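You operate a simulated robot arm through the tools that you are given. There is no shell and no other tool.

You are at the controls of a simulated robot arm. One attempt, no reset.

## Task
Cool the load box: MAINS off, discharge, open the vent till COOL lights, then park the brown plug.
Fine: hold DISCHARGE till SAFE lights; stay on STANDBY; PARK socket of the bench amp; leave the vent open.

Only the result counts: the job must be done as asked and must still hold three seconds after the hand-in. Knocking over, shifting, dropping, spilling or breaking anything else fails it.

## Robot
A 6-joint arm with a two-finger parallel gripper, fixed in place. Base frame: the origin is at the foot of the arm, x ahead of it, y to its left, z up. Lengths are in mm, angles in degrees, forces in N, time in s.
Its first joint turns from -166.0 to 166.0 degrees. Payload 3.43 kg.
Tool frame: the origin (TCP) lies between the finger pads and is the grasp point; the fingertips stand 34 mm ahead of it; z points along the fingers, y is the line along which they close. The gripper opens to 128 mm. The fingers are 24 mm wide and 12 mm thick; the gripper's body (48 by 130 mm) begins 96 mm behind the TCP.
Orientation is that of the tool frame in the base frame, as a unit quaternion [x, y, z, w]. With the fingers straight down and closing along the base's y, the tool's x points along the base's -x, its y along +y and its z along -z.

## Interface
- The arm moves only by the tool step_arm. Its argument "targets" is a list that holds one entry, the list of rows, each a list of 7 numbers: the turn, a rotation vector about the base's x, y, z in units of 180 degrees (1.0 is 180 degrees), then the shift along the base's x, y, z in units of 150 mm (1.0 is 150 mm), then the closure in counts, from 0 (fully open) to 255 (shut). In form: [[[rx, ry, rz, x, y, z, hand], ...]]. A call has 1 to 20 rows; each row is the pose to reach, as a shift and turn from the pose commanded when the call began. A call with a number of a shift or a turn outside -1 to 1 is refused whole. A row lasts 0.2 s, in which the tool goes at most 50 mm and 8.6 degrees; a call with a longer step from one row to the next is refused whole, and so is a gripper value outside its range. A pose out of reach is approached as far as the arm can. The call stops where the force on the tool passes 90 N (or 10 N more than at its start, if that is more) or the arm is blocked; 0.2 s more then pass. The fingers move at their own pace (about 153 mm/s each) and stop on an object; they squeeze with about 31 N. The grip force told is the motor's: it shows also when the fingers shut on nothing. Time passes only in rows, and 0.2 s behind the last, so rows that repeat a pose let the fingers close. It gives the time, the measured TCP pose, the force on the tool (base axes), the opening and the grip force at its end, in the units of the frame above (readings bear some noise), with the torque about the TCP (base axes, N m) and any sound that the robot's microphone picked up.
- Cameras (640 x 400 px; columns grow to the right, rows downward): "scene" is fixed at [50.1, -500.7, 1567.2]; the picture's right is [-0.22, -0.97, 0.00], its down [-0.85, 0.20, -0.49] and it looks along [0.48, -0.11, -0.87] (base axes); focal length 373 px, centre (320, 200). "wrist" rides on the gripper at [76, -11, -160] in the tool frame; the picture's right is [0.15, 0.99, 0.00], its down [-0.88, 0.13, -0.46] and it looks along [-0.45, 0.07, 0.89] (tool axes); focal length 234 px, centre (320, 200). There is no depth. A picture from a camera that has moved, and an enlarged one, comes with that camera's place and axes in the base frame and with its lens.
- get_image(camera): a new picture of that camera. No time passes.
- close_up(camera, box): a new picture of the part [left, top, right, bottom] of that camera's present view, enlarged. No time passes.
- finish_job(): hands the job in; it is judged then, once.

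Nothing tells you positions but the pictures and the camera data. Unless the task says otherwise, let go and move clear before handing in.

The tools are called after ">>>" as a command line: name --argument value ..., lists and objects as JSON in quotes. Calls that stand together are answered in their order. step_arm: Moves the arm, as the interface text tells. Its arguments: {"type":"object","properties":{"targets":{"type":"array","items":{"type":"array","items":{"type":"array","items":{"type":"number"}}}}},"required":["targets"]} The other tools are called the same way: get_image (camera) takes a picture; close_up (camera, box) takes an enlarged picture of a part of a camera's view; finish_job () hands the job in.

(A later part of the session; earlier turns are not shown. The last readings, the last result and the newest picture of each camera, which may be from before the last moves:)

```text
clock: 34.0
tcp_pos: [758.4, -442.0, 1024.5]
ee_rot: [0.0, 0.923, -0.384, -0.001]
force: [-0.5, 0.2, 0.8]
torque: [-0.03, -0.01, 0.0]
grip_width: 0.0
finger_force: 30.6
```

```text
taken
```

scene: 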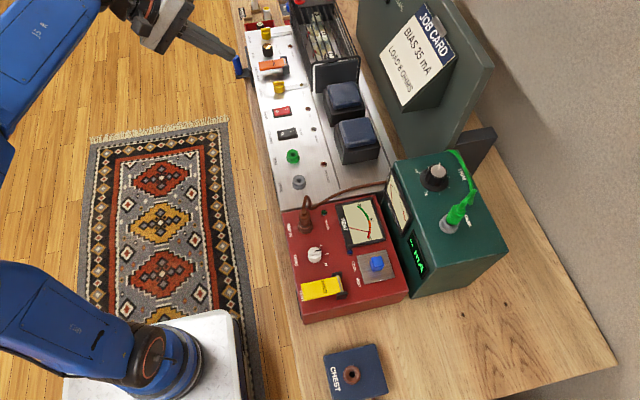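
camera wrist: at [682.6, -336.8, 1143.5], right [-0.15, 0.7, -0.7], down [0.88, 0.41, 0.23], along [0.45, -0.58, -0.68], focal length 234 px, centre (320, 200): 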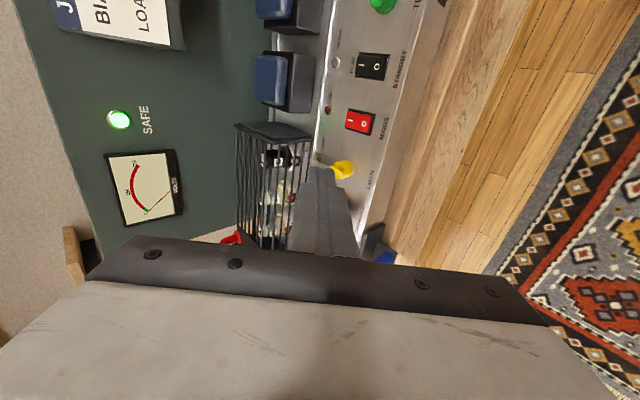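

SAFE is lit green and VOLTS reads zero, so the discharge is done. Next I'll return to vertical and travel back over the load box to study the vent.

>>> step_arm --targets '[[[0.045, 0, 0, -0.2, 0, 0.05, 255], [0.09, 0, 0, -0.45, 0, 0.1, 255], [0.135, 0, 0, -0.7, 0, 0.1, 255], [0.18, 0, 0, -0.95, 0, 0.1, 255], [0.225, 0, 0, -1.0, 0, 0.1, 255], [0.25, 0, 0, -1.0, 0, 0.1, 255], [0.25, 0, 0, -1.0, 0, 0.1, 255]]]'

>>> step_arm --targets '[[[0, 0, 0, -0.3, 0, 0, 255], [0, 0, 0, -0.6, 0, 0, 255], [0, 0, 0, -0.9, 0, 0, 255], [0, 0, 0, -1.0, -0.2, 0, 255], [0, 0, 0, -1.0, -0.4, 0, 255]]]'

>>> step_arm --targets '[[[0, 0, 0, -0.2, -0.2, 0, 255], [0, 0, 0, -0.4, -0.4, 0, 255], [0, 0, 0, -0.6, -0.6, 0, 255], [0, 0, 0, -0.8, -0.7, 0, 255], [0, 0, 0, -0.8, -0.7, 0, 255]]]'

>>> get_image --camera "wrist"

>>> get_image --camera "scene"

```text
clock: 35.6
tcp_pos: [608.1, -442.4, 1040.1]
ee_rot: [0.0, 1.0, -0.001, 0.0]
force: [-0.1, 0.0, 0.0]
torque: [0.02, 0.02, 0.04]
grip_width: 0.0
finger_force: 31.2
```

```text
clock: 36.8
tcp_pos: [454.9, -500.3, 1040.7]
ee_rot: [0.0, 1.0, -0.001, 0.0]
force: [-0.2, 0.7, -0.1]
torque: [-0.06, -0.03, -0.01]
grip_width: 0.0
finger_force: 30.9
```

```text
clock: 38.0
tcp_pos: [338.2, -606.0, 1039.0]
ee_rot: [0.0, 1.0, 0.0, 0.0]
force: [0.6, 0.4, -0.4]
torque: [-0.01, 0.01, 0.03]
grip_width: 0.0
finger_force: 31.2
```

```text
taken
camera wrist: at [262.4, -616.7, 1196.8], right [-0.15, 0.99, 0.0], down [0.88, 0.13, 0.46], along [0.45, 0.07, -0.89], focal length 234 px, centre (320, 200)
```

wrist: 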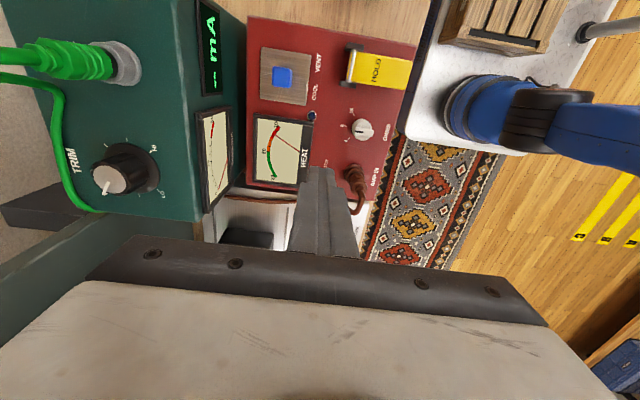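

```text
taken
```

scene: 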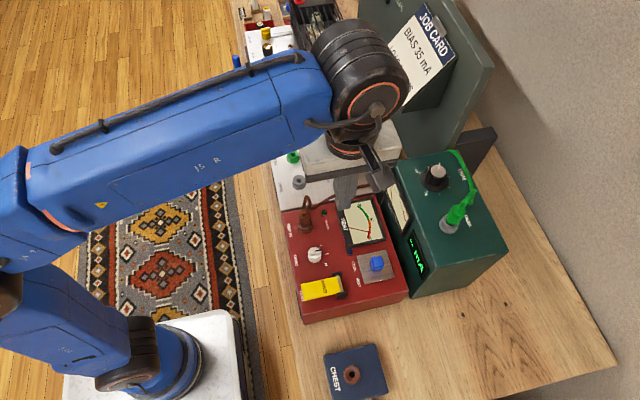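

Now above the load box. I'll zoom in on the vent and the brown plug.

>>> close_up --camera "wrist" --box '[240, 20, 360, 120]'

>>> close_up --camera "scene" --box '[340, 230, 420, 290]'

>>> close_up --camera "wrist" --box '[240, 100, 420, 220]'

```text
4.00 times, centred on (300, 70) of wrist
camera zoom: at [262.4, -616.7, 1196.8], right [-0.15, 0.99, 0.0], down [0.88, 0.13, 0.46], along [0.45, 0.07, -0.89], focal length 937 px, centre (400, 720)
```

zoom: 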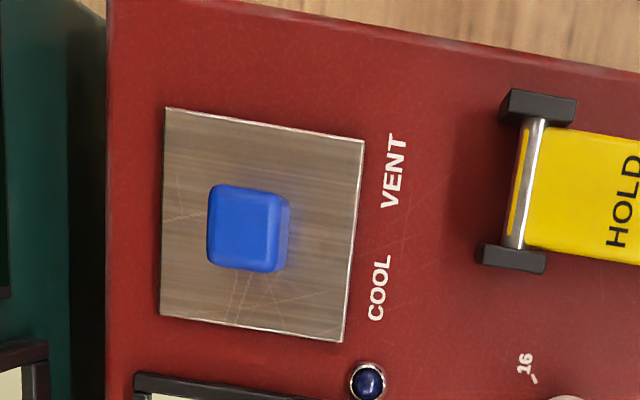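

```text
6.67 times, centred on (380, 260) of scene
camera zoom: at [50.1, -500.7, 1567.2], right [-0.22, -0.97, 0.0], down [-0.85, 0.2, -0.49], along [0.48, -0.11, -0.87], focal length 2485 px, centre (-80, -200)
```

zoom: 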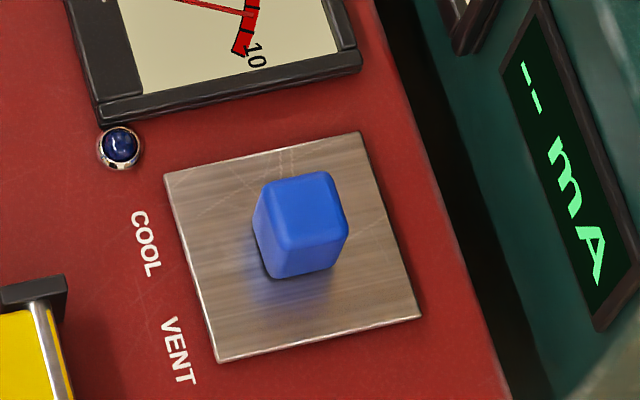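

```text
3.33 times, centred on (330, 160) of wrist
camera zoom: at [262.4, -616.7, 1196.8], right [-0.15, 0.99, 0.0], down [0.88, 0.13, 0.46], along [0.45, 0.07, -0.89], focal length 781 px, centre (287, 333)
```

zoom: 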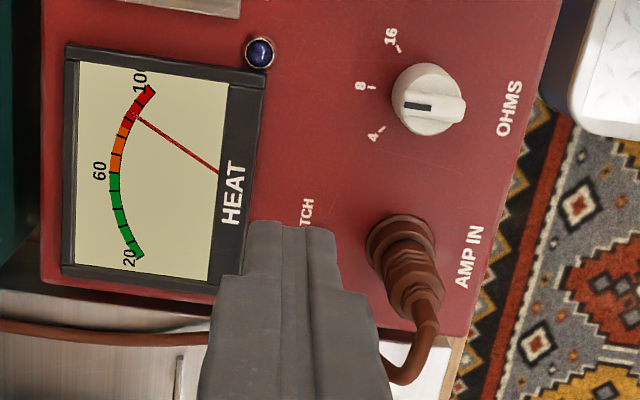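

The vent is a flush square plate, x 238–295 and y -690 to -630, top z about 865, with a blue block in its middle. I can't yet tell how it opens, so I'll zoom in on its edges.

>>> close_up --camera "wrist" --box '[255, 40, 315, 80]'

>>> close_up --camera "wrist" --box '[255, 75, 315, 115]'

>>> close_up --camera "scene" --box '[355, 245, 405, 287]'

```text
10.00 times, centred on (285, 60) of wrist
camera zoom: at [262.4, -616.7, 1196.8], right [-0.15, 0.99, 0.0], down [0.88, 0.13, 0.46], along [0.45, 0.07, -0.89], focal length 2342 px, centre (670, 1600)
```

zoom: 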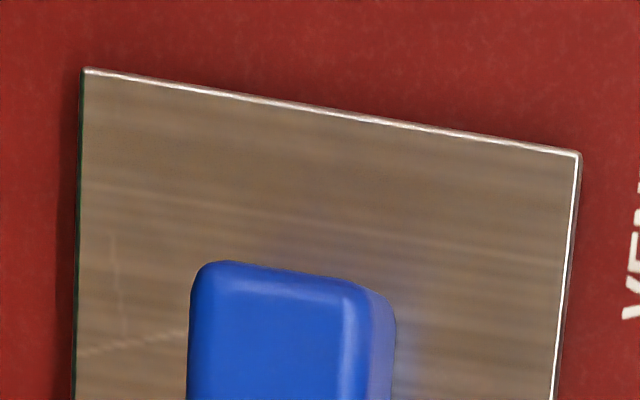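

```text
10.00 times, centred on (285, 95) of wrist
camera zoom: at [262.4, -616.7, 1196.8], right [-0.15, 0.99, 0.0], down [0.88, 0.13, 0.46], along [0.45, 0.07, -0.89], focal length 2342 px, centre (670, 1250)
```

zoom: 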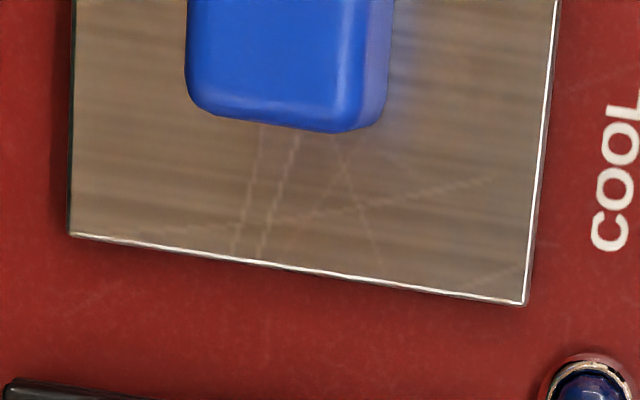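

```text
9.52 times, centred on (380, 266) of scene
camera zoom: at [50.1, -500.7, 1567.2], right [-0.22, -0.97, 0.0], down [-0.85, 0.2, -0.49], along [0.48, -0.11, -0.87], focal length 3550 px, centre (-251, -429)
```

zoom: 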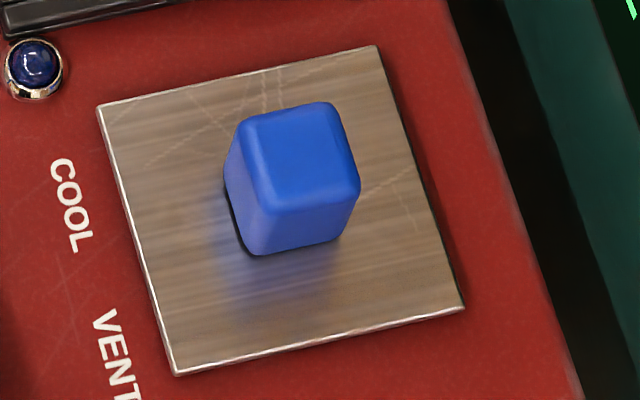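

No hinge is visible, so it looks like a sliding plate. Before reaching in, I'll check the height of the green meter box so the gripper body clears it.

>>> close_up --camera "wrist" --box '[0, 0, 260, 240]'

>>> close_up --camera "scene" --box '[370, 140, 520, 310]'

```text
1.67 times, centred on (130, 120) of wrist
camera zoom: at [262.4, -616.7, 1196.8], right [-0.15, 0.99, 0.0], down [0.88, 0.13, 0.46], along [0.45, 0.07, -0.89], focal length 390 px, centre (637, 333)
```

zoom: 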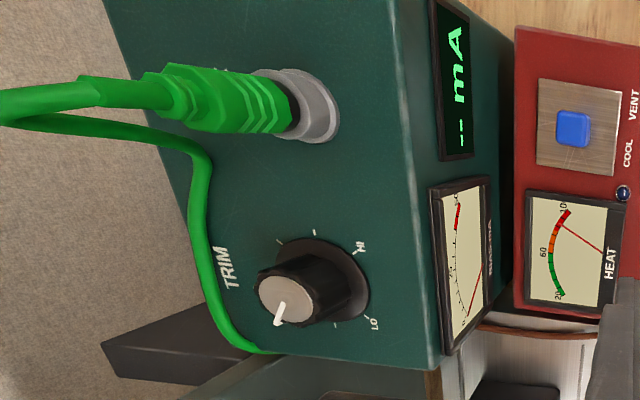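

```text
2.35 times, centred on (445, 225) of scene
camera zoom: at [50.1, -500.7, 1567.2], right [-0.22, -0.97, 0.0], down [-0.85, 0.2, -0.49], along [0.48, -0.11, -0.87], focal length 877 px, centre (26, 141)
```

zoom: 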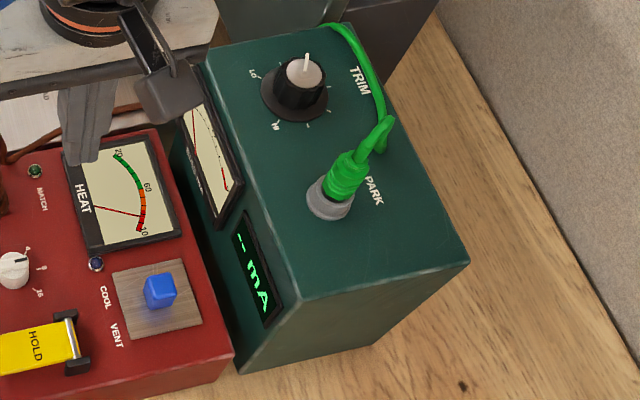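

The green box top is near z 950 with its face at about y -747, so the gripper will clear it. I'll open the fingers to about 50 mm and move above the blue knob at (266, -661).

>>> step_arm --targets '[[[0, 0, 0, -0.16, -0.12, -0.05, 155], [0, 0, 0, -0.32, -0.24, -0.15, 155], [0, 0, 0, -0.48, -0.35, -0.3, 155], [0, 0, 0, -0.48, -0.35, -0.5, 155], [0, 0, 0, -0.48, -0.35, -0.65, 155], [0, 0, 0, -0.48, -0.35, -0.65, 155]]]'

>>> get_image --camera "wrist"

>>> close_up --camera "scene" --box '[280, 180, 440, 300]'

```text
clock: 39.4
tcp_pos: [267.0, -659.5, 940.3]
ee_rot: [0.0, 1.0, 0.0, 0.0]
force: [-1.0, -0.3, 0.0]
torque: [0.0, 0.0, -0.01]
grip_width: 50.2
finger_force: 0.0
```

```text
taken
camera wrist: at [192.0, -669.0, 1098.8], right [-0.15, 0.99, 0.0], down [0.88, 0.13, 0.46], along [0.45, 0.07, -0.89], focal length 234 px, centre (320, 200)
```

wrist: 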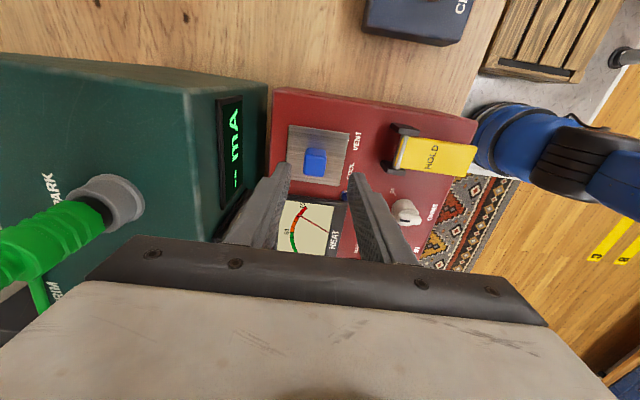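

```text
3.33 times, centred on (360, 240) of scene
camera zoom: at [50.1, -500.7, 1567.2], right [-0.22, -0.97, 0.0], down [-0.85, 0.2, -0.49], along [0.48, -0.11, -0.87], focal length 1242 px, centre (187, 67)
```

zoom: 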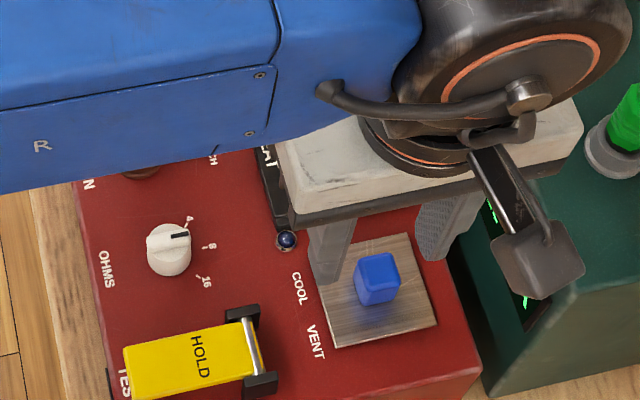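

The fingers straddle the knob well in y. I'll zoom in to check the alignment in x.

>>> close_up --camera "wrist" --box '[260, 90, 380, 200]'

```text
3.64 times, centred on (320, 145) of wrist
camera zoom: at [192.0, -669.0, 1098.8], right [-0.15, 0.99, 0.0], down [0.88, 0.13, 0.46], along [0.45, 0.07, -0.89], focal length 852 px, centre (320, 400)
```

zoom: 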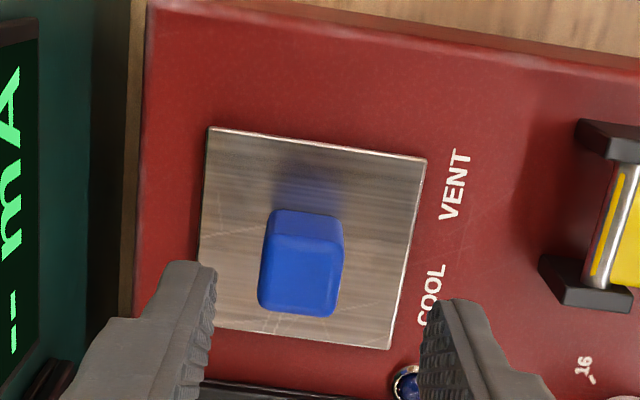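

The knob centre is about (264, -662), within tolerance. I'll descend so the fingertips straddle the knob just above the plate, then check.

>>> step_arm --targets '[[[0, 0, 0, -0.01, 0, -0.1, 155], [0, 0, 0, -0.01, 0, -0.18, 155], [0, 0, 0, -0.01, 0, -0.23, 155]]]'

>>> close_up --camera "wrist" --box '[260, 90, 380, 200]'

>>> close_up --camera "scene" --box '[340, 220, 420, 290]'

```text
clock: 40.2
tcp_pos: [265.3, -659.6, 906.9]
ee_rot: [0.0, 1.0, 0.0, 0.001]
force: [-0.5, 0.5, 0.9]
torque: [0.02, 0.02, 0.0]
grip_width: 50.0
finger_force: 0.2
```

```text
3.64 times, centred on (320, 145) of wrist
camera zoom: at [190.1, -670.7, 1064.7], right [-0.15, 0.99, 0.0], down [0.88, 0.13, 0.46], along [0.45, 0.07, -0.89], focal length 852 px, centre (320, 400)
```

zoom: 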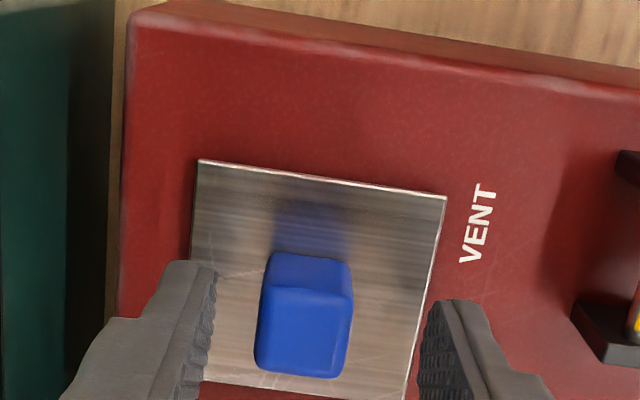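

```text
5.71 times, centred on (380, 255) of scene
camera zoom: at [50.1, -500.7, 1567.2], right [-0.22, -0.97, 0.0], down [-0.85, 0.2, -0.49], along [0.48, -0.11, -0.87], focal length 2130 px, centre (-23, -114)
```

zoom: 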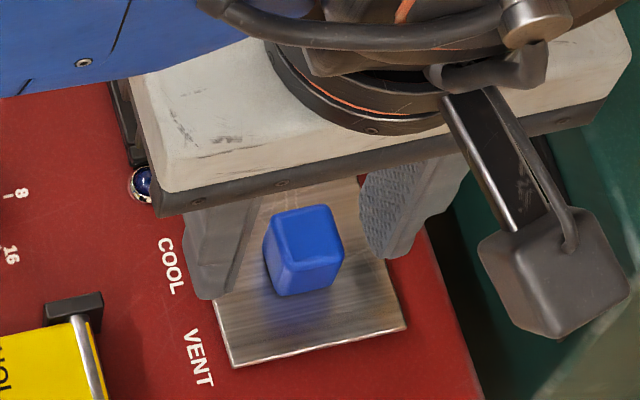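

The fingertips straddle the blue knob at its height. I'll close on it gently.

>>> step_arm --targets '[[[0, 0, 0, 0, -0.007, 0, 180], [0, 0, 0, 0, -0.007, 0, 195], [0, 0, 0, 0, -0.007, 0, 215], [0, 0, 0, 0, -0.007, 0, 215]]]'

>>> close_up --camera "wrist" --box '[260, 90, 380, 200]'

```text
clock: 41.2
tcp_pos: [265.2, -662.2, 907.4]
ee_rot: [0.0, 1.0, 0.0, -0.001]
force: [-0.4, -9.9, 2.7]
torque: [-0.31, -0.02, 0.0]
grip_width: 26.2
finger_force: 5.4
```

```text
3.64 times, centred on (320, 145) of wrist
camera zoom: at [189.4, -672.4, 1064.6], right [-0.15, 0.99, 0.0], down [0.88, 0.13, 0.46], along [0.45, 0.07, -0.89], focal length 852 px, centre (320, 400)
```

zoom: 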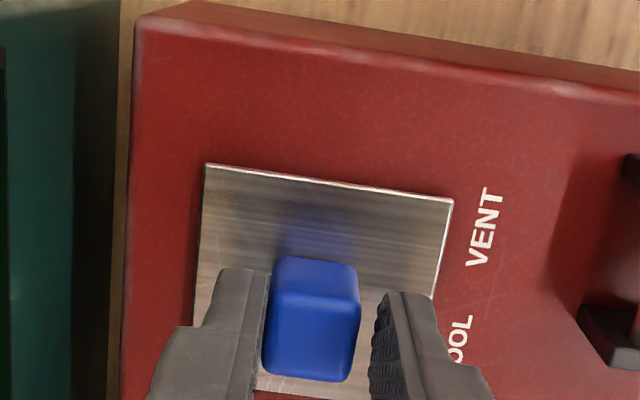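

The -y finger touches first, so I'm off-centre by a couple of mm. I'll shift slightly toward -y to centre the grip and then close.

>>> step_arm --targets '[[[0, 0, 0, 0, -0.014, 0, 205], [0, 0, 0, 0, -0.02, 0, 215], [0, 0, 0, 0, -0.02, 0, 225], [0, 0, 0, 0, -0.02, 0, 225]]]'

>>> close_up --camera "wrist" --box '[260, 90, 380, 200]'

```text
clock: 42.2
tcp_pos: [264.9, -663.9, 907.0]
ee_rot: [0.0, 1.0, 0.0, 0.0]
force: [-1.9, 1.7, 3.6]
torque: [0.1, 0.15, 0.02]
grip_width: 21.9
finger_force: 45.5
```

```text
3.64 times, centred on (320, 145) of wrist
camera zoom: at [189.2, -674.6, 1064.7], right [-0.15, 0.99, 0.0], down [0.88, 0.13, 0.46], along [0.45, 0.07, -0.89], focal length 852 px, centre (320, 400)
```

zoom: 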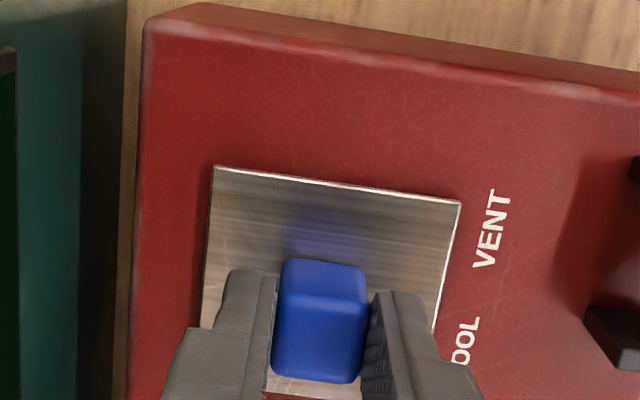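

The knob is gripped firmly at 22 mm wide, centred at y about -664. I'll test a small slide toward -x while watching force.

>>> step_arm --targets '[[[0, 0, 0, -0.007, 0, 0, 225], [0, 0, 0, -0.013, 0, 0, 225]]]'

>>> close_up --camera "wrist" --box '[260, 90, 380, 200]'

```text
clock: 42.8
tcp_pos: [262.9, -664.6, 907.7]
ee_rot: [0.0, 1.0, 0.001, 0.001]
force: [0.3, 6.4, -1.1]
torque: [0.09, 0.09, 0.04]
grip_width: 22.0
finger_force: 45.2
```

```text
3.64 times, centred on (320, 145) of wrist
camera zoom: at [187.5, -674.8, 1064.6], right [-0.15, 0.99, 0.0], down [0.88, 0.13, 0.46], along [0.45, 0.07, -0.89], focal length 852 px, centre (320, 400)
```

zoom: 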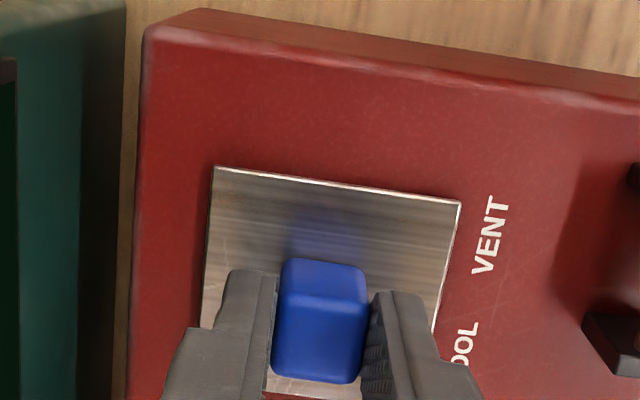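

The plate slides with the gripper toward -x at almost no force. I'll keep sliding it open in that direction.

>>> step_arm --targets '[[[0, 0, 0, -0.025, 0, 0, 225], [0, 0, 0, -0.05, 0, 0, 225], [0, 0, 0, -0.075, 0, 0, 225], [0, 0, 0, -0.1, 0, 0, 225]]]'

>>> get_image --camera "wrist"

>>> close_up --camera "scene" --box '[280, 190, 420, 300]'

```text
clock: 43.8
tcp_pos: [247.9, -664.8, 907.7]
ee_rot: [0.001, 1.0, 0.0, 0.0]
force: [1.3, 5.9, 7.8]
torque: [0.28, -0.26, -0.15]
grip_width: 21.6
finger_force: 45.6
```

```text
taken
camera wrist: at [172.9, -674.6, 1064.6], right [-0.15, 0.99, 0.0], down [0.88, 0.13, 0.46], along [0.45, 0.07, -0.89], focal length 234 px, centre (320, 200)
```

wrist: 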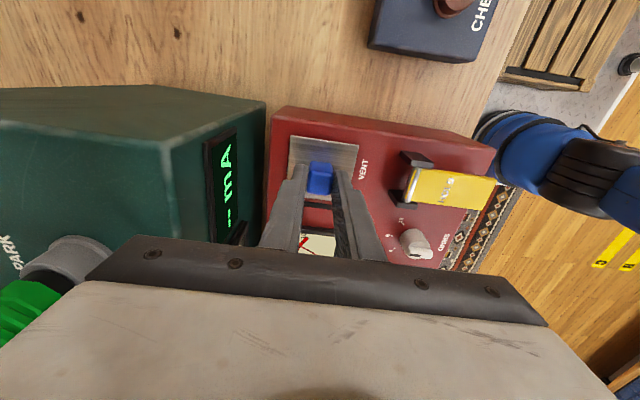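

```text
3.64 times, centred on (350, 245) of scene
camera zoom: at [50.1, -500.7, 1567.2], right [-0.22, -0.97, 0.0], down [-0.85, 0.2, -0.49], along [0.48, -0.11, -0.87], focal length 1355 px, centre (211, 36)
```

zoom: 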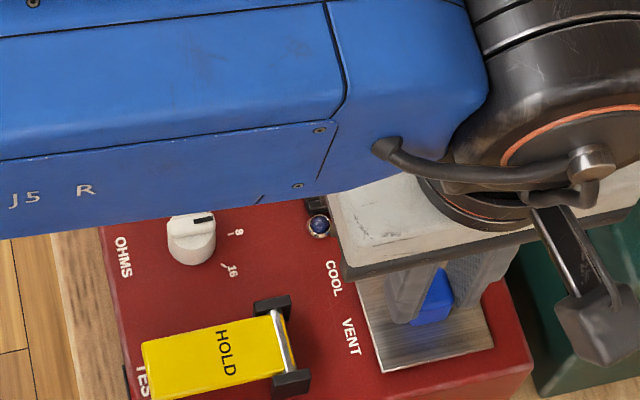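

The vent is about 17 mm open and moving easily; COOL is not lit yet. I'll slide further.

>>> step_arm --targets '[[[0, 0, 0, -0.025, 0, 0, 225], [0, 0, 0, -0.05, 0, 0, 225], [0, 0, 0, -0.075, 0, 0, 225], [0, 0, 0, -0.1, 0, 0, 225]]]'

>>> close_up --camera "wrist" --box '[240, 90, 400, 260]'

>>> close_up --camera "scene" --box '[280, 190, 420, 320]'

```text
clock: 44.8
tcp_pos: [232.4, -664.3, 906.8]
ee_rot: [0.001, 1.0, 0.0, 0.0]
force: [0.6, 1.6, 14.7]
torque: [-0.05, -0.03, -0.05]
grip_width: 21.7
finger_force: 44.6
```

```text
2.35 times, centred on (320, 175) of wrist
camera zoom: at [157.6, -674.5, 1064.6], right [-0.15, 0.99, 0.0], down [0.88, 0.13, 0.46], along [0.45, 0.07, -0.89], focal length 551 px, centre (320, 259)
```

zoom: 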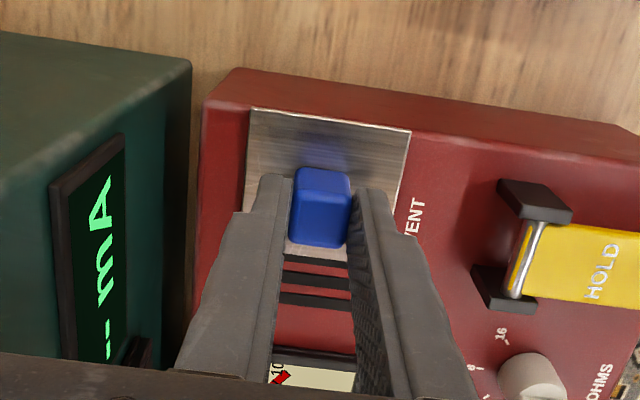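

```text
3.08 times, centred on (350, 255) of scene
camera zoom: at [50.1, -500.7, 1567.2], right [-0.22, -0.97, 0.0], down [-0.85, 0.2, -0.49], along [0.48, -0.11, -0.87], focal length 1147 px, centre (228, 31)
```

zoom: 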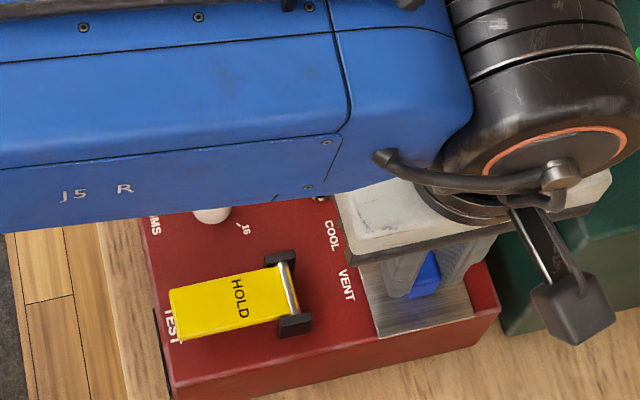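

Black vent slots are now showing behind the plate, with 32 mm open. I'll continue until it stops or COOL lights.

>>> step_arm --targets '[[[0, 0, 0, -0.02, 0, 0.003, 225], [0, 0, 0, -0.04, 0, 0.006, 225], [0, 0, 0, -0.06, 0, 0.006, 225]]]'

>>> close_up --camera "wrist" --box '[240, 90, 400, 260]'

>>> close_up --camera "scene" --box '[280, 190, 420, 320]'

```text
clock: 45.6
tcp_pos: [225.4, -663.4, 906.2]
ee_rot: [0.001, 1.0, 0.001, -0.001]
force: [0.1, -1.6, 2.6]
torque: [-0.06, -0.15, 0.08]
grip_width: 21.8
finger_force: 45.3
```

```text
2.35 times, centred on (320, 175) of wrist
camera zoom: at [149.2, -674.7, 1064.6], right [-0.15, 0.99, 0.0], down [0.88, 0.13, 0.46], along [0.45, 0.07, -0.89], focal length 551 px, centre (320, 259)
```

zoom: 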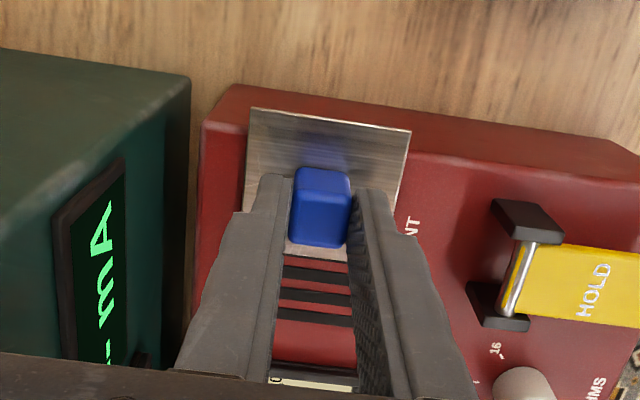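

```text
3.08 times, centred on (350, 255) of scene
camera zoom: at [50.1, -500.7, 1567.2], right [-0.22, -0.97, 0.0], down [-0.85, 0.2, -0.49], along [0.48, -0.11, -0.87], focal length 1147 px, centre (228, 31)
```

zoom: 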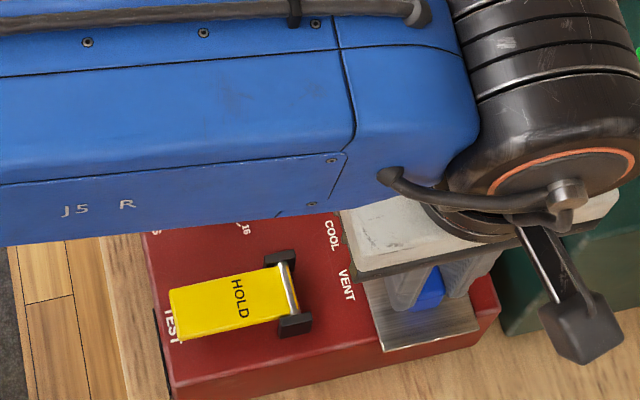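

The vent is about 40 mm open with low force. I'll take one more small step to see whether there is an end stop.

>>> step_arm --targets '[[[0, 0, 0, -0.013, 0, 0, 225], [0, 0, 0, -0.027, 0, 0, 225], [0, 0, 0, -0.04, 0, 0, 225]]]'

>>> close_up --camera "wrist" --box '[240, 90, 400, 260]'

```text
clock: 46.4
tcp_pos: [218.7, -664.9, 907.0]
ee_rot: [0.001, 1.0, 0.001, 0.0]
force: [1.0, 7.7, -17.2]
torque: [0.09, -0.25, 0.05]
grip_width: 21.8
finger_force: 45.3
```

```text
2.35 times, centred on (320, 175) of wrist
camera zoom: at [143.2, -675.0, 1064.6], right [-0.15, 0.99, 0.0], down [0.88, 0.13, 0.46], along [0.45, 0.07, -0.89], focal length 551 px, centre (320, 259)
```

zoom: 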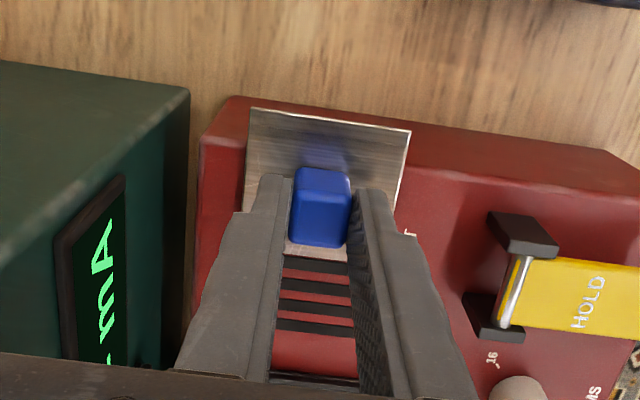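

The plate resists lifting, so it is a captive slider. I'll continue a little more toward full open with the height restored.

>>> step_arm --targets '[[[0, 0, 0, -0.01, 0, -0.006, 225], [0, 0, 0, -0.02, 0, -0.006, 225], [0, 0, 0, -0.03, 0, -0.006, 225], [0, 0, 0, -0.04, 0, -0.006, 225]]]'

>>> close_up --camera "wrist" --box '[240, 90, 400, 260]'

>>> get_image --camera "scene"

```text
clock: 47.4
tcp_pos: [211.8, -665.2, 907.0]
ee_rot: [0.001, 1.0, 0.0, 0.0]
force: [0.6, 18.0, -8.9]
torque: [0.62, -0.15, 0.02]
grip_width: 21.7
finger_force: 45.1
```

```text
2.35 times, centred on (320, 175) of wrist
camera zoom: at [136.9, -674.7, 1064.7], right [-0.15, 0.99, 0.0], down [0.88, 0.13, 0.46], along [0.45, 0.07, -0.89], focal length 551 px, centre (320, 259)
```

zoom: 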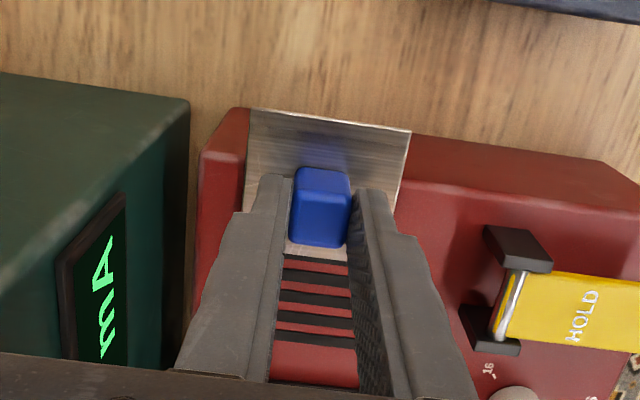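

```text
taken
```

scene: 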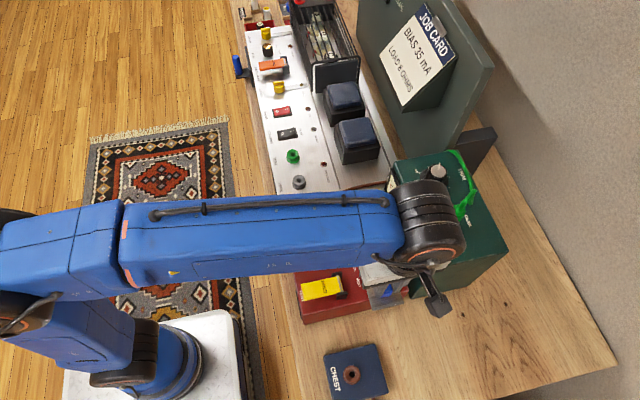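

The plate is about 53 mm open with four slots exposed and still no hard stop. I'll let go, rise, and check the COOL lamp and HEAT meter.

>>> step_arm --targets '[[[0, 0, 0, 0, 0.006, 0, 210], [0, 0, 0, 0, 0.006, 0, 155], [0, 0, 0, 0, 0.006, 0, 155], [0, 0, 0, 0, 0.006, 0.15, 155], [0, 0, 0, 0, 0.006, 0.4, 155], [0, 0, 0, 0.2, 0.1, 0.65, 155], [0, 0, 0, 0.5, 0.2, 0.85, 155], [0, 0, 0, 0.5, 0.2, 0.85, 155]]]'

>>> get_image --camera "wrist"

>>> close_up --camera "wrist" --box '[220, 0, 400, 200]'

```text
refused: row 7 steps farther than a row can; nothing moved
```

```text
taken
camera wrist: at [136.9, -674.7, 1064.7], right [-0.15, 0.99, 0.0], down [0.88, 0.13, 0.46], along [0.45, 0.07, -0.89], focal length 234 px, centre (320, 200)
```

wrist: 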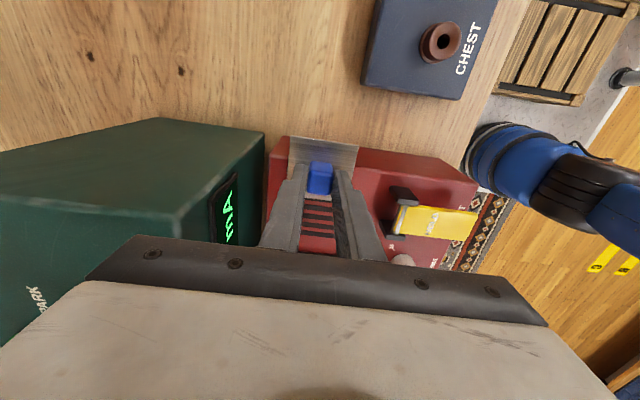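

```text
2.00 times, centred on (310, 100) of wrist
camera zoom: at [136.9, -674.7, 1064.7], right [-0.15, 0.99, 0.0], down [0.88, 0.13, 0.46], along [0.45, 0.07, -0.89], focal length 468 px, centre (340, 400)
```

zoom: 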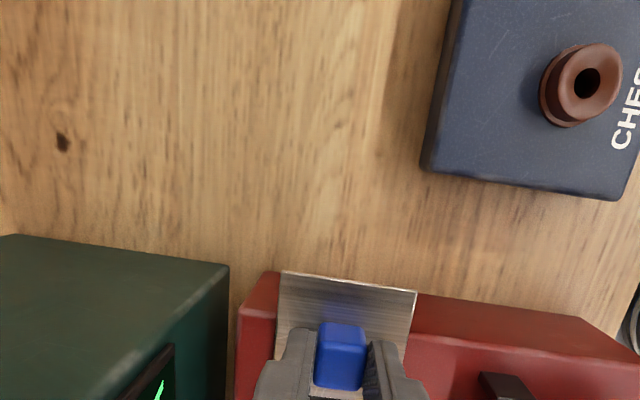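

That call was refused because one step was too long, so nothing moved. I'll repeat it with shorter steps: release, rise, and back off to look.

>>> step_arm --targets '[[[0, 0, 0, 0, 0.006, 0, 210], [0, 0, 0, 0, 0.006, 0, 155], [0, 0, 0, 0, 0.006, 0, 155], [0, 0, 0, 0, 0.006, 0.15, 155], [0, 0, 0, 0, 0.006, 0.4, 155], [0, 0, 0, 0.1, 0.1, 0.6, 155], [0, 0, 0, 0.25, 0.2, 0.8, 155], [0, 0, 0, 0.5, 0.25, 0.9, 155], [0, 0, 0, 0.5, 0.25, 0.9, 155]]]'

>>> get_image --camera "wrist"

>>> close_up --camera "wrist" --box '[220, 0, 400, 200]'

```text
clock: 49.4
tcp_pos: [287.7, -626.7, 1045.4]
ee_rot: [0.001, 1.0, 0.001, 0.0]
force: [0.0, -0.1, 0.5]
torque: [0.01, 0.04, 0.02]
grip_width: 50.1
finger_force: 0.0
```

```text
taken
camera wrist: at [212.1, -635.9, 1203.1], right [-0.15, 0.99, 0.0], down [0.88, 0.13, 0.46], along [0.45, 0.07, -0.89], focal length 234 px, centre (320, 200)
```

wrist: 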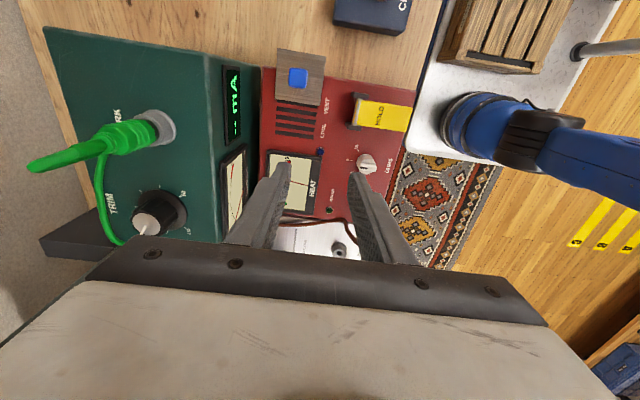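

```text
2.00 times, centred on (310, 100) of wrist
camera zoom: at [212.1, -635.9, 1203.1], right [-0.15, 0.99, 0.0], down [0.88, 0.13, 0.46], along [0.45, 0.07, -0.89], focal length 468 px, centre (340, 400)
```

zoom: 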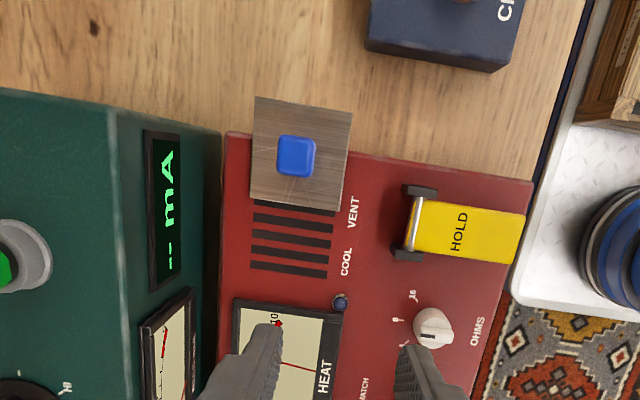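

The vent is wide open and COOL is still dark. I'll move aside so the meter is visible and let time pass.

>>> step_arm --targets '[[[0, 0, 0, 0.1, 0.3, 0, 155], [0, 0, 0, 0.2, 0.6, 0, 155], [0, 0, 0, 0.3, 0.9, 0, 155], [0, 0, 0, 0.3, 0.9, 0, 155], [0, 0, 0, 0.3, 0.9, 0, 155], [0, 0, 0, 0.3, 0.9, 0, 155]]]'

>>> get_image --camera "wrist"

>>> close_up --camera "scene" --box '[270, 180, 430, 330]'

```text
clock: 50.8
tcp_pos: [333.3, -490.1, 1042.3]
ee_rot: [-0.001, 1.0, 0.001, 0.0]
force: [-0.4, 0.0, 0.6]
torque: [-0.02, 0.03, -0.01]
grip_width: 50.3
finger_force: 0.1
```

```text
taken
camera wrist: at [257.6, -501.0, 1200.0], right [-0.15, 0.99, 0.0], down [0.88, 0.13, 0.46], along [0.45, 0.07, -0.89], focal length 234 px, centre (320, 200)
```

wrist: 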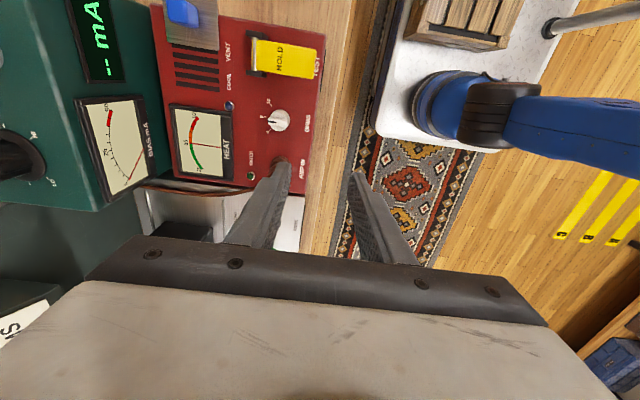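

```text
2.67 times, centred on (350, 255) of scene
camera zoom: at [50.1, -500.7, 1567.2], right [-0.22, -0.97, 0.0], down [-0.85, 0.2, -0.49], along [0.48, -0.11, -0.87], focal length 994 px, centre (240, 53)
```

zoom: 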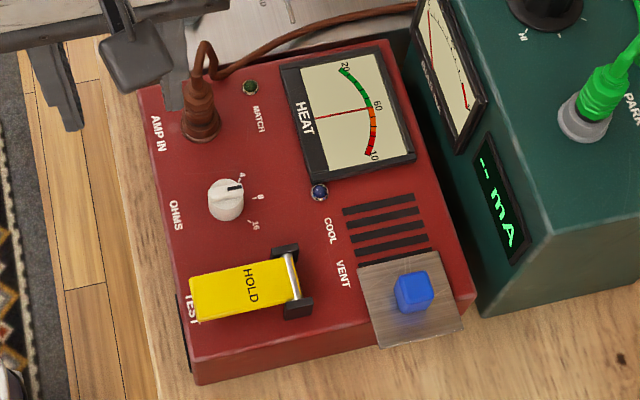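

The HEAT needle has already dropped from about 90 to the low 60s, so the cooling works. While it cools I'll move to a spot with a clear view of the brown plug and PARK socket.

>>> step_arm --targets '[[[0, 0, 0, 0.2, 0.1, -0.1, 155], [0, 0, 0, 0.4, 0.2, -0.2, 155], [0, 0, 0, 0.587, 0.333, -0.28, 155], [0, 0, 0, 0.587, 0.333, -0.28, 155], [0, 0, 0, 0.587, 0.333, -0.28, 155], [0, 0, 0, 0.587, 0.333, -0.28, 155], [0, 0, 0, 0.587, 0.333, -0.28, 155], [0, 0, 0, 0.587, 0.333, -0.28, 155], [0, 0, 0, 0.587, 0.333, -0.28, 155]]]'

>>> get_image --camera "wrist"

>>> close_up --camera "scene" --box '[270, 180, 430, 330]'

>>> close_up --camera "wrist" --box '[180, 60, 320, 240]'

```text
clock: 52.8
tcp_pos: [424.0, -440.6, 1002.6]
ee_rot: [0.0, 1.0, 0.0, 0.0]
force: [0.3, -0.4, -1.1]
torque: [-0.01, -0.02, -0.01]
grip_width: 50.4
finger_force: 0.1
```

```text
taken
camera wrist: at [347.8, -451.8, 1160.1], right [-0.15, 0.99, 0.0], down [0.88, 0.13, 0.46], along [0.45, 0.07, -0.89], focal length 234 px, centre (320, 200)
```

wrist: 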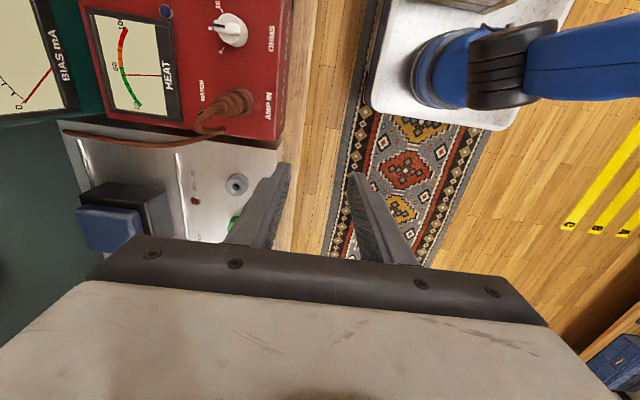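

```text
2.67 times, centred on (350, 255) of scene
camera zoom: at [50.1, -500.7, 1567.2], right [-0.22, -0.97, 0.0], down [-0.85, 0.2, -0.49], along [0.48, -0.11, -0.87], focal length 994 px, centre (240, 53)
```

zoom: 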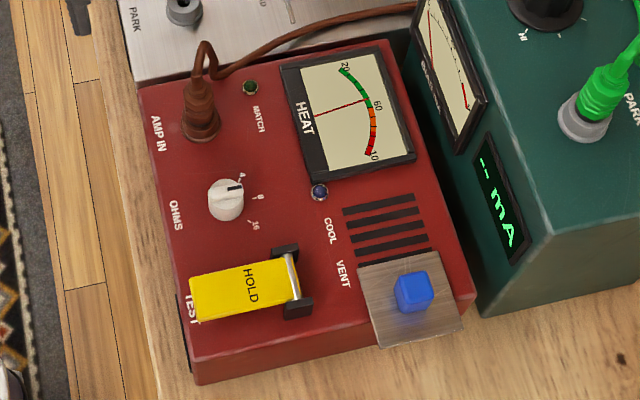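

```text
2.22 times, centred on (250, 150) of wrist
camera zoom: at [347.8, -451.8, 1160.1], right [-0.15, 0.99, 0.0], down [0.88, 0.13, 0.46], along [0.45, 0.07, -0.89], focal length 520 px, centre (476, 311)
```

zoom: 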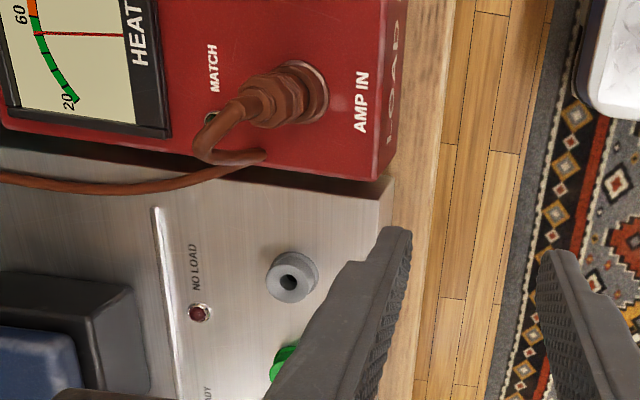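

HEAT is down to about 57 and still falling. I'll wait four more seconds.

>>> step_arm --targets '[[[0, 0, 0, 0, 0, 0, 155], [0, 0, 0, 0, 0, 0, 155], [0, 0, 0, 0, 0, 0, 155], [0, 0, 0, 0, 0, 0, 155], [0, 0, 0, 0, 0, 0, 155], [0, 0, 0, 0, 0, 0, 155], [0, 0, 0, 0, 0, 0, 155], [0, 0, 0, 0, 0, 0, 155], [0, 0, 0, 0, 0, 0, 155], [0, 0, 0, 0, 0, 0, 155], [0, 0, 0, 0, 0, 0, 155], [0, 0, 0, 0, 0, 0, 155], [0, 0, 0, 0, 0, 0, 155], [0, 0, 0, 0, 0, 0, 155], [0, 0, 0, 0, 0, 0, 155], [0, 0, 0, 0, 0, 0, 155], [0, 0, 0, 0, 0, 0, 155], [0, 0, 0, 0, 0, 0, 155], [0, 0, 0, 0, 0, 0, 155], [0, 0, 0, 0, 0, 0, 155]]]'

>>> close_up --camera "scene" --box '[270, 180, 430, 330]'

```text
clock: 57.0
tcp_pos: [422.3, -442.2, 1001.2]
ee_rot: [0.0, 1.0, 0.0, 0.0]
force: [-1.2, -0.1, 0.4]
torque: [0.0, 0.03, -0.01]
grip_width: 50.2
finger_force: 0.1
```

```text
2.67 times, centred on (350, 255) of scene
camera zoom: at [50.1, -500.7, 1567.2], right [-0.22, -0.97, 0.0], down [-0.85, 0.2, -0.49], along [0.48, -0.11, -0.87], focal length 994 px, centre (240, 53)
```

zoom: 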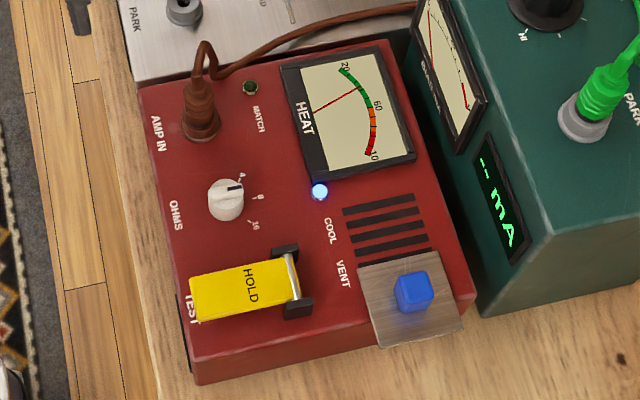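

COOL is lit, so the cooling condition is met and the vent stays open. Next is the brown plug, standing in AMP IN near (386, -544); its cable leaves toward (+x, -y), so I'll yaw the gripper -45° to keep the fingers clear of it and move above for a closer look.

>>> step_arm --targets '[[[0, 0, -0.045, -0.05, -0.1, 0.1, 155], [0, 0, -0.09, -0.1, -0.2, 0.195, 155], [0, 0, -0.135, -0.15, -0.35, 0.195, 155], [0, 0, -0.18, -0.2, -0.5, 0.195, 155], [0, 0, -0.225, -0.224, -0.6, 0.195, 155], [0, 0, -0.25, -0.224, -0.683, 0.195, 155], [0, 0, -0.25, -0.224, -0.683, 0.195, 155]]]'

>>> get_image --camera "wrist"

>>> close_up --camera "wrist" --box '[240, 60, 400, 200]'

>>> close_up --camera "scene" --box '[270, 160, 390, 260]'

```text
clock: 58.6
tcp_pos: [385.1, -545.1, 1029.6]
ee_rot: [0.384, 0.923, 0.0, 0.0]
force: [0.5, 0.1, 0.2]
torque: [0.0, 0.02, 0.0]
grip_width: 50.0
finger_force: 0.1
```

```text
taken
camera wrist: at [325.2, -498.8, 1186.8], right [0.6, 0.8, 0.0], down [0.71, -0.53, 0.46], along [0.37, -0.27, -0.89], focal length 234 px, centre (320, 200)
```

wrist: 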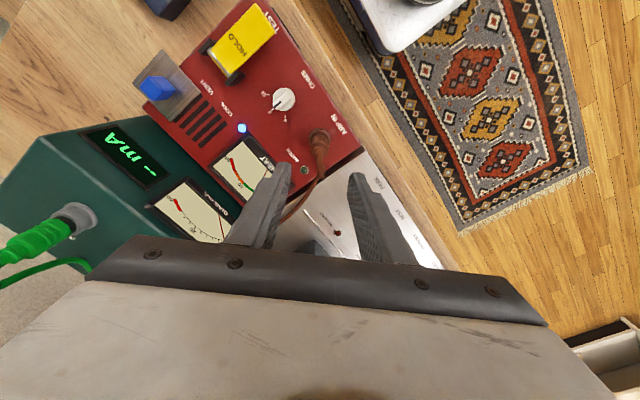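

```text
2.86 times, centred on (320, 130) of wrist
camera zoom: at [325.2, -498.8, 1186.8], right [0.6, 0.8, 0.0], down [0.71, -0.53, 0.46], along [0.37, -0.27, -0.89], focal length 669 px, centre (320, 400)
```

zoom: 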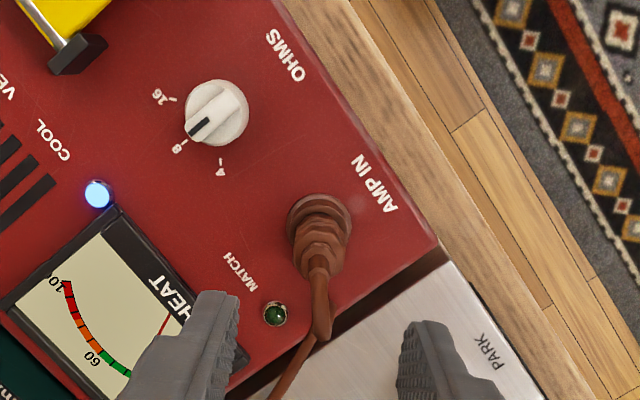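

```text
4.00 times, centred on (330, 210) of scene
camera zoom: at [50.1, -500.7, 1567.2], right [-0.22, -0.97, 0.0], down [-0.85, 0.2, -0.49], along [0.48, -0.11, -0.87], focal length 1491 px, centre (280, 160)
```

zoom: 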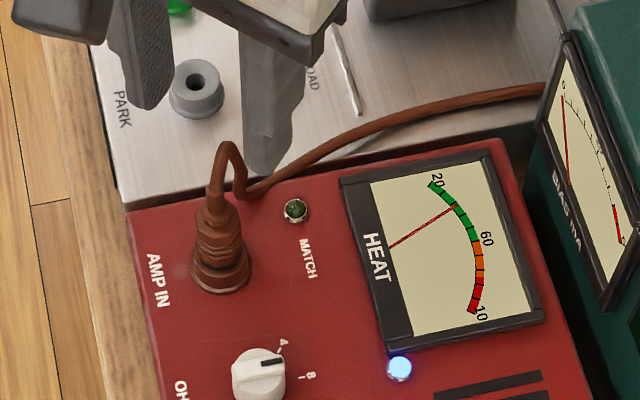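

The plug axis is at about (385, -543) with the body top at z 927, and the cable leaves exactly between the two fingers. I'll descend so the pads straddle the plug body above the socket ring.

>>> step_arm --targets '[[[0, 0, 0, -0.007, 0.013, -0.15, 155], [0, 0, 0, -0.007, 0.013, -0.35, 155], [0, 0, 0, -0.007, 0.013, -0.5, 155], [0, 0, 0, -0.007, 0.013, -0.6, 155]]]'

>>> close_up --camera "wrist" --box '[240, 60, 400, 200]'

>>> close_up --camera "scene" --box '[270, 160, 390, 260]'

```text
clock: 59.6
tcp_pos: [384.1, -542.1, 940.2]
ee_rot: [0.383, 0.924, 0.001, -0.001]
force: [1.0, 0.4, 0.5]
torque: [0.04, -0.03, 0.0]
grip_width: 50.5
finger_force: 0.1
```

```text
2.86 times, centred on (320, 130) of wrist
camera zoom: at [323.4, -495.7, 1097.6], right [0.6, 0.8, 0.0], down [0.71, -0.53, 0.46], along [0.37, -0.27, -0.89], focal length 669 px, centre (320, 400)
```

zoom: 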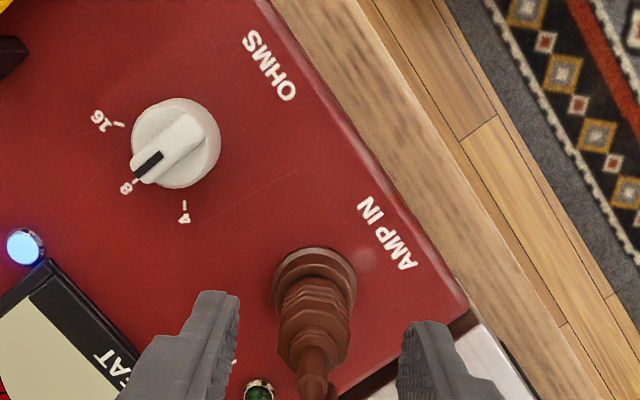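

```text
4.00 times, centred on (330, 210) of scene
camera zoom: at [50.1, -500.7, 1567.2], right [-0.22, -0.97, 0.0], down [-0.85, 0.2, -0.49], along [0.48, -0.11, -0.87], focal length 1491 px, centre (280, 160)
```

zoom: 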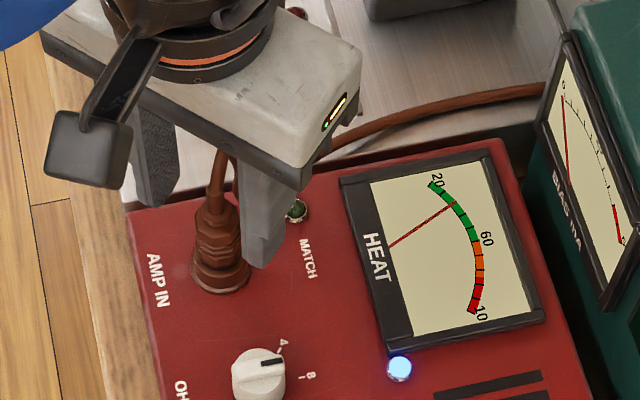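

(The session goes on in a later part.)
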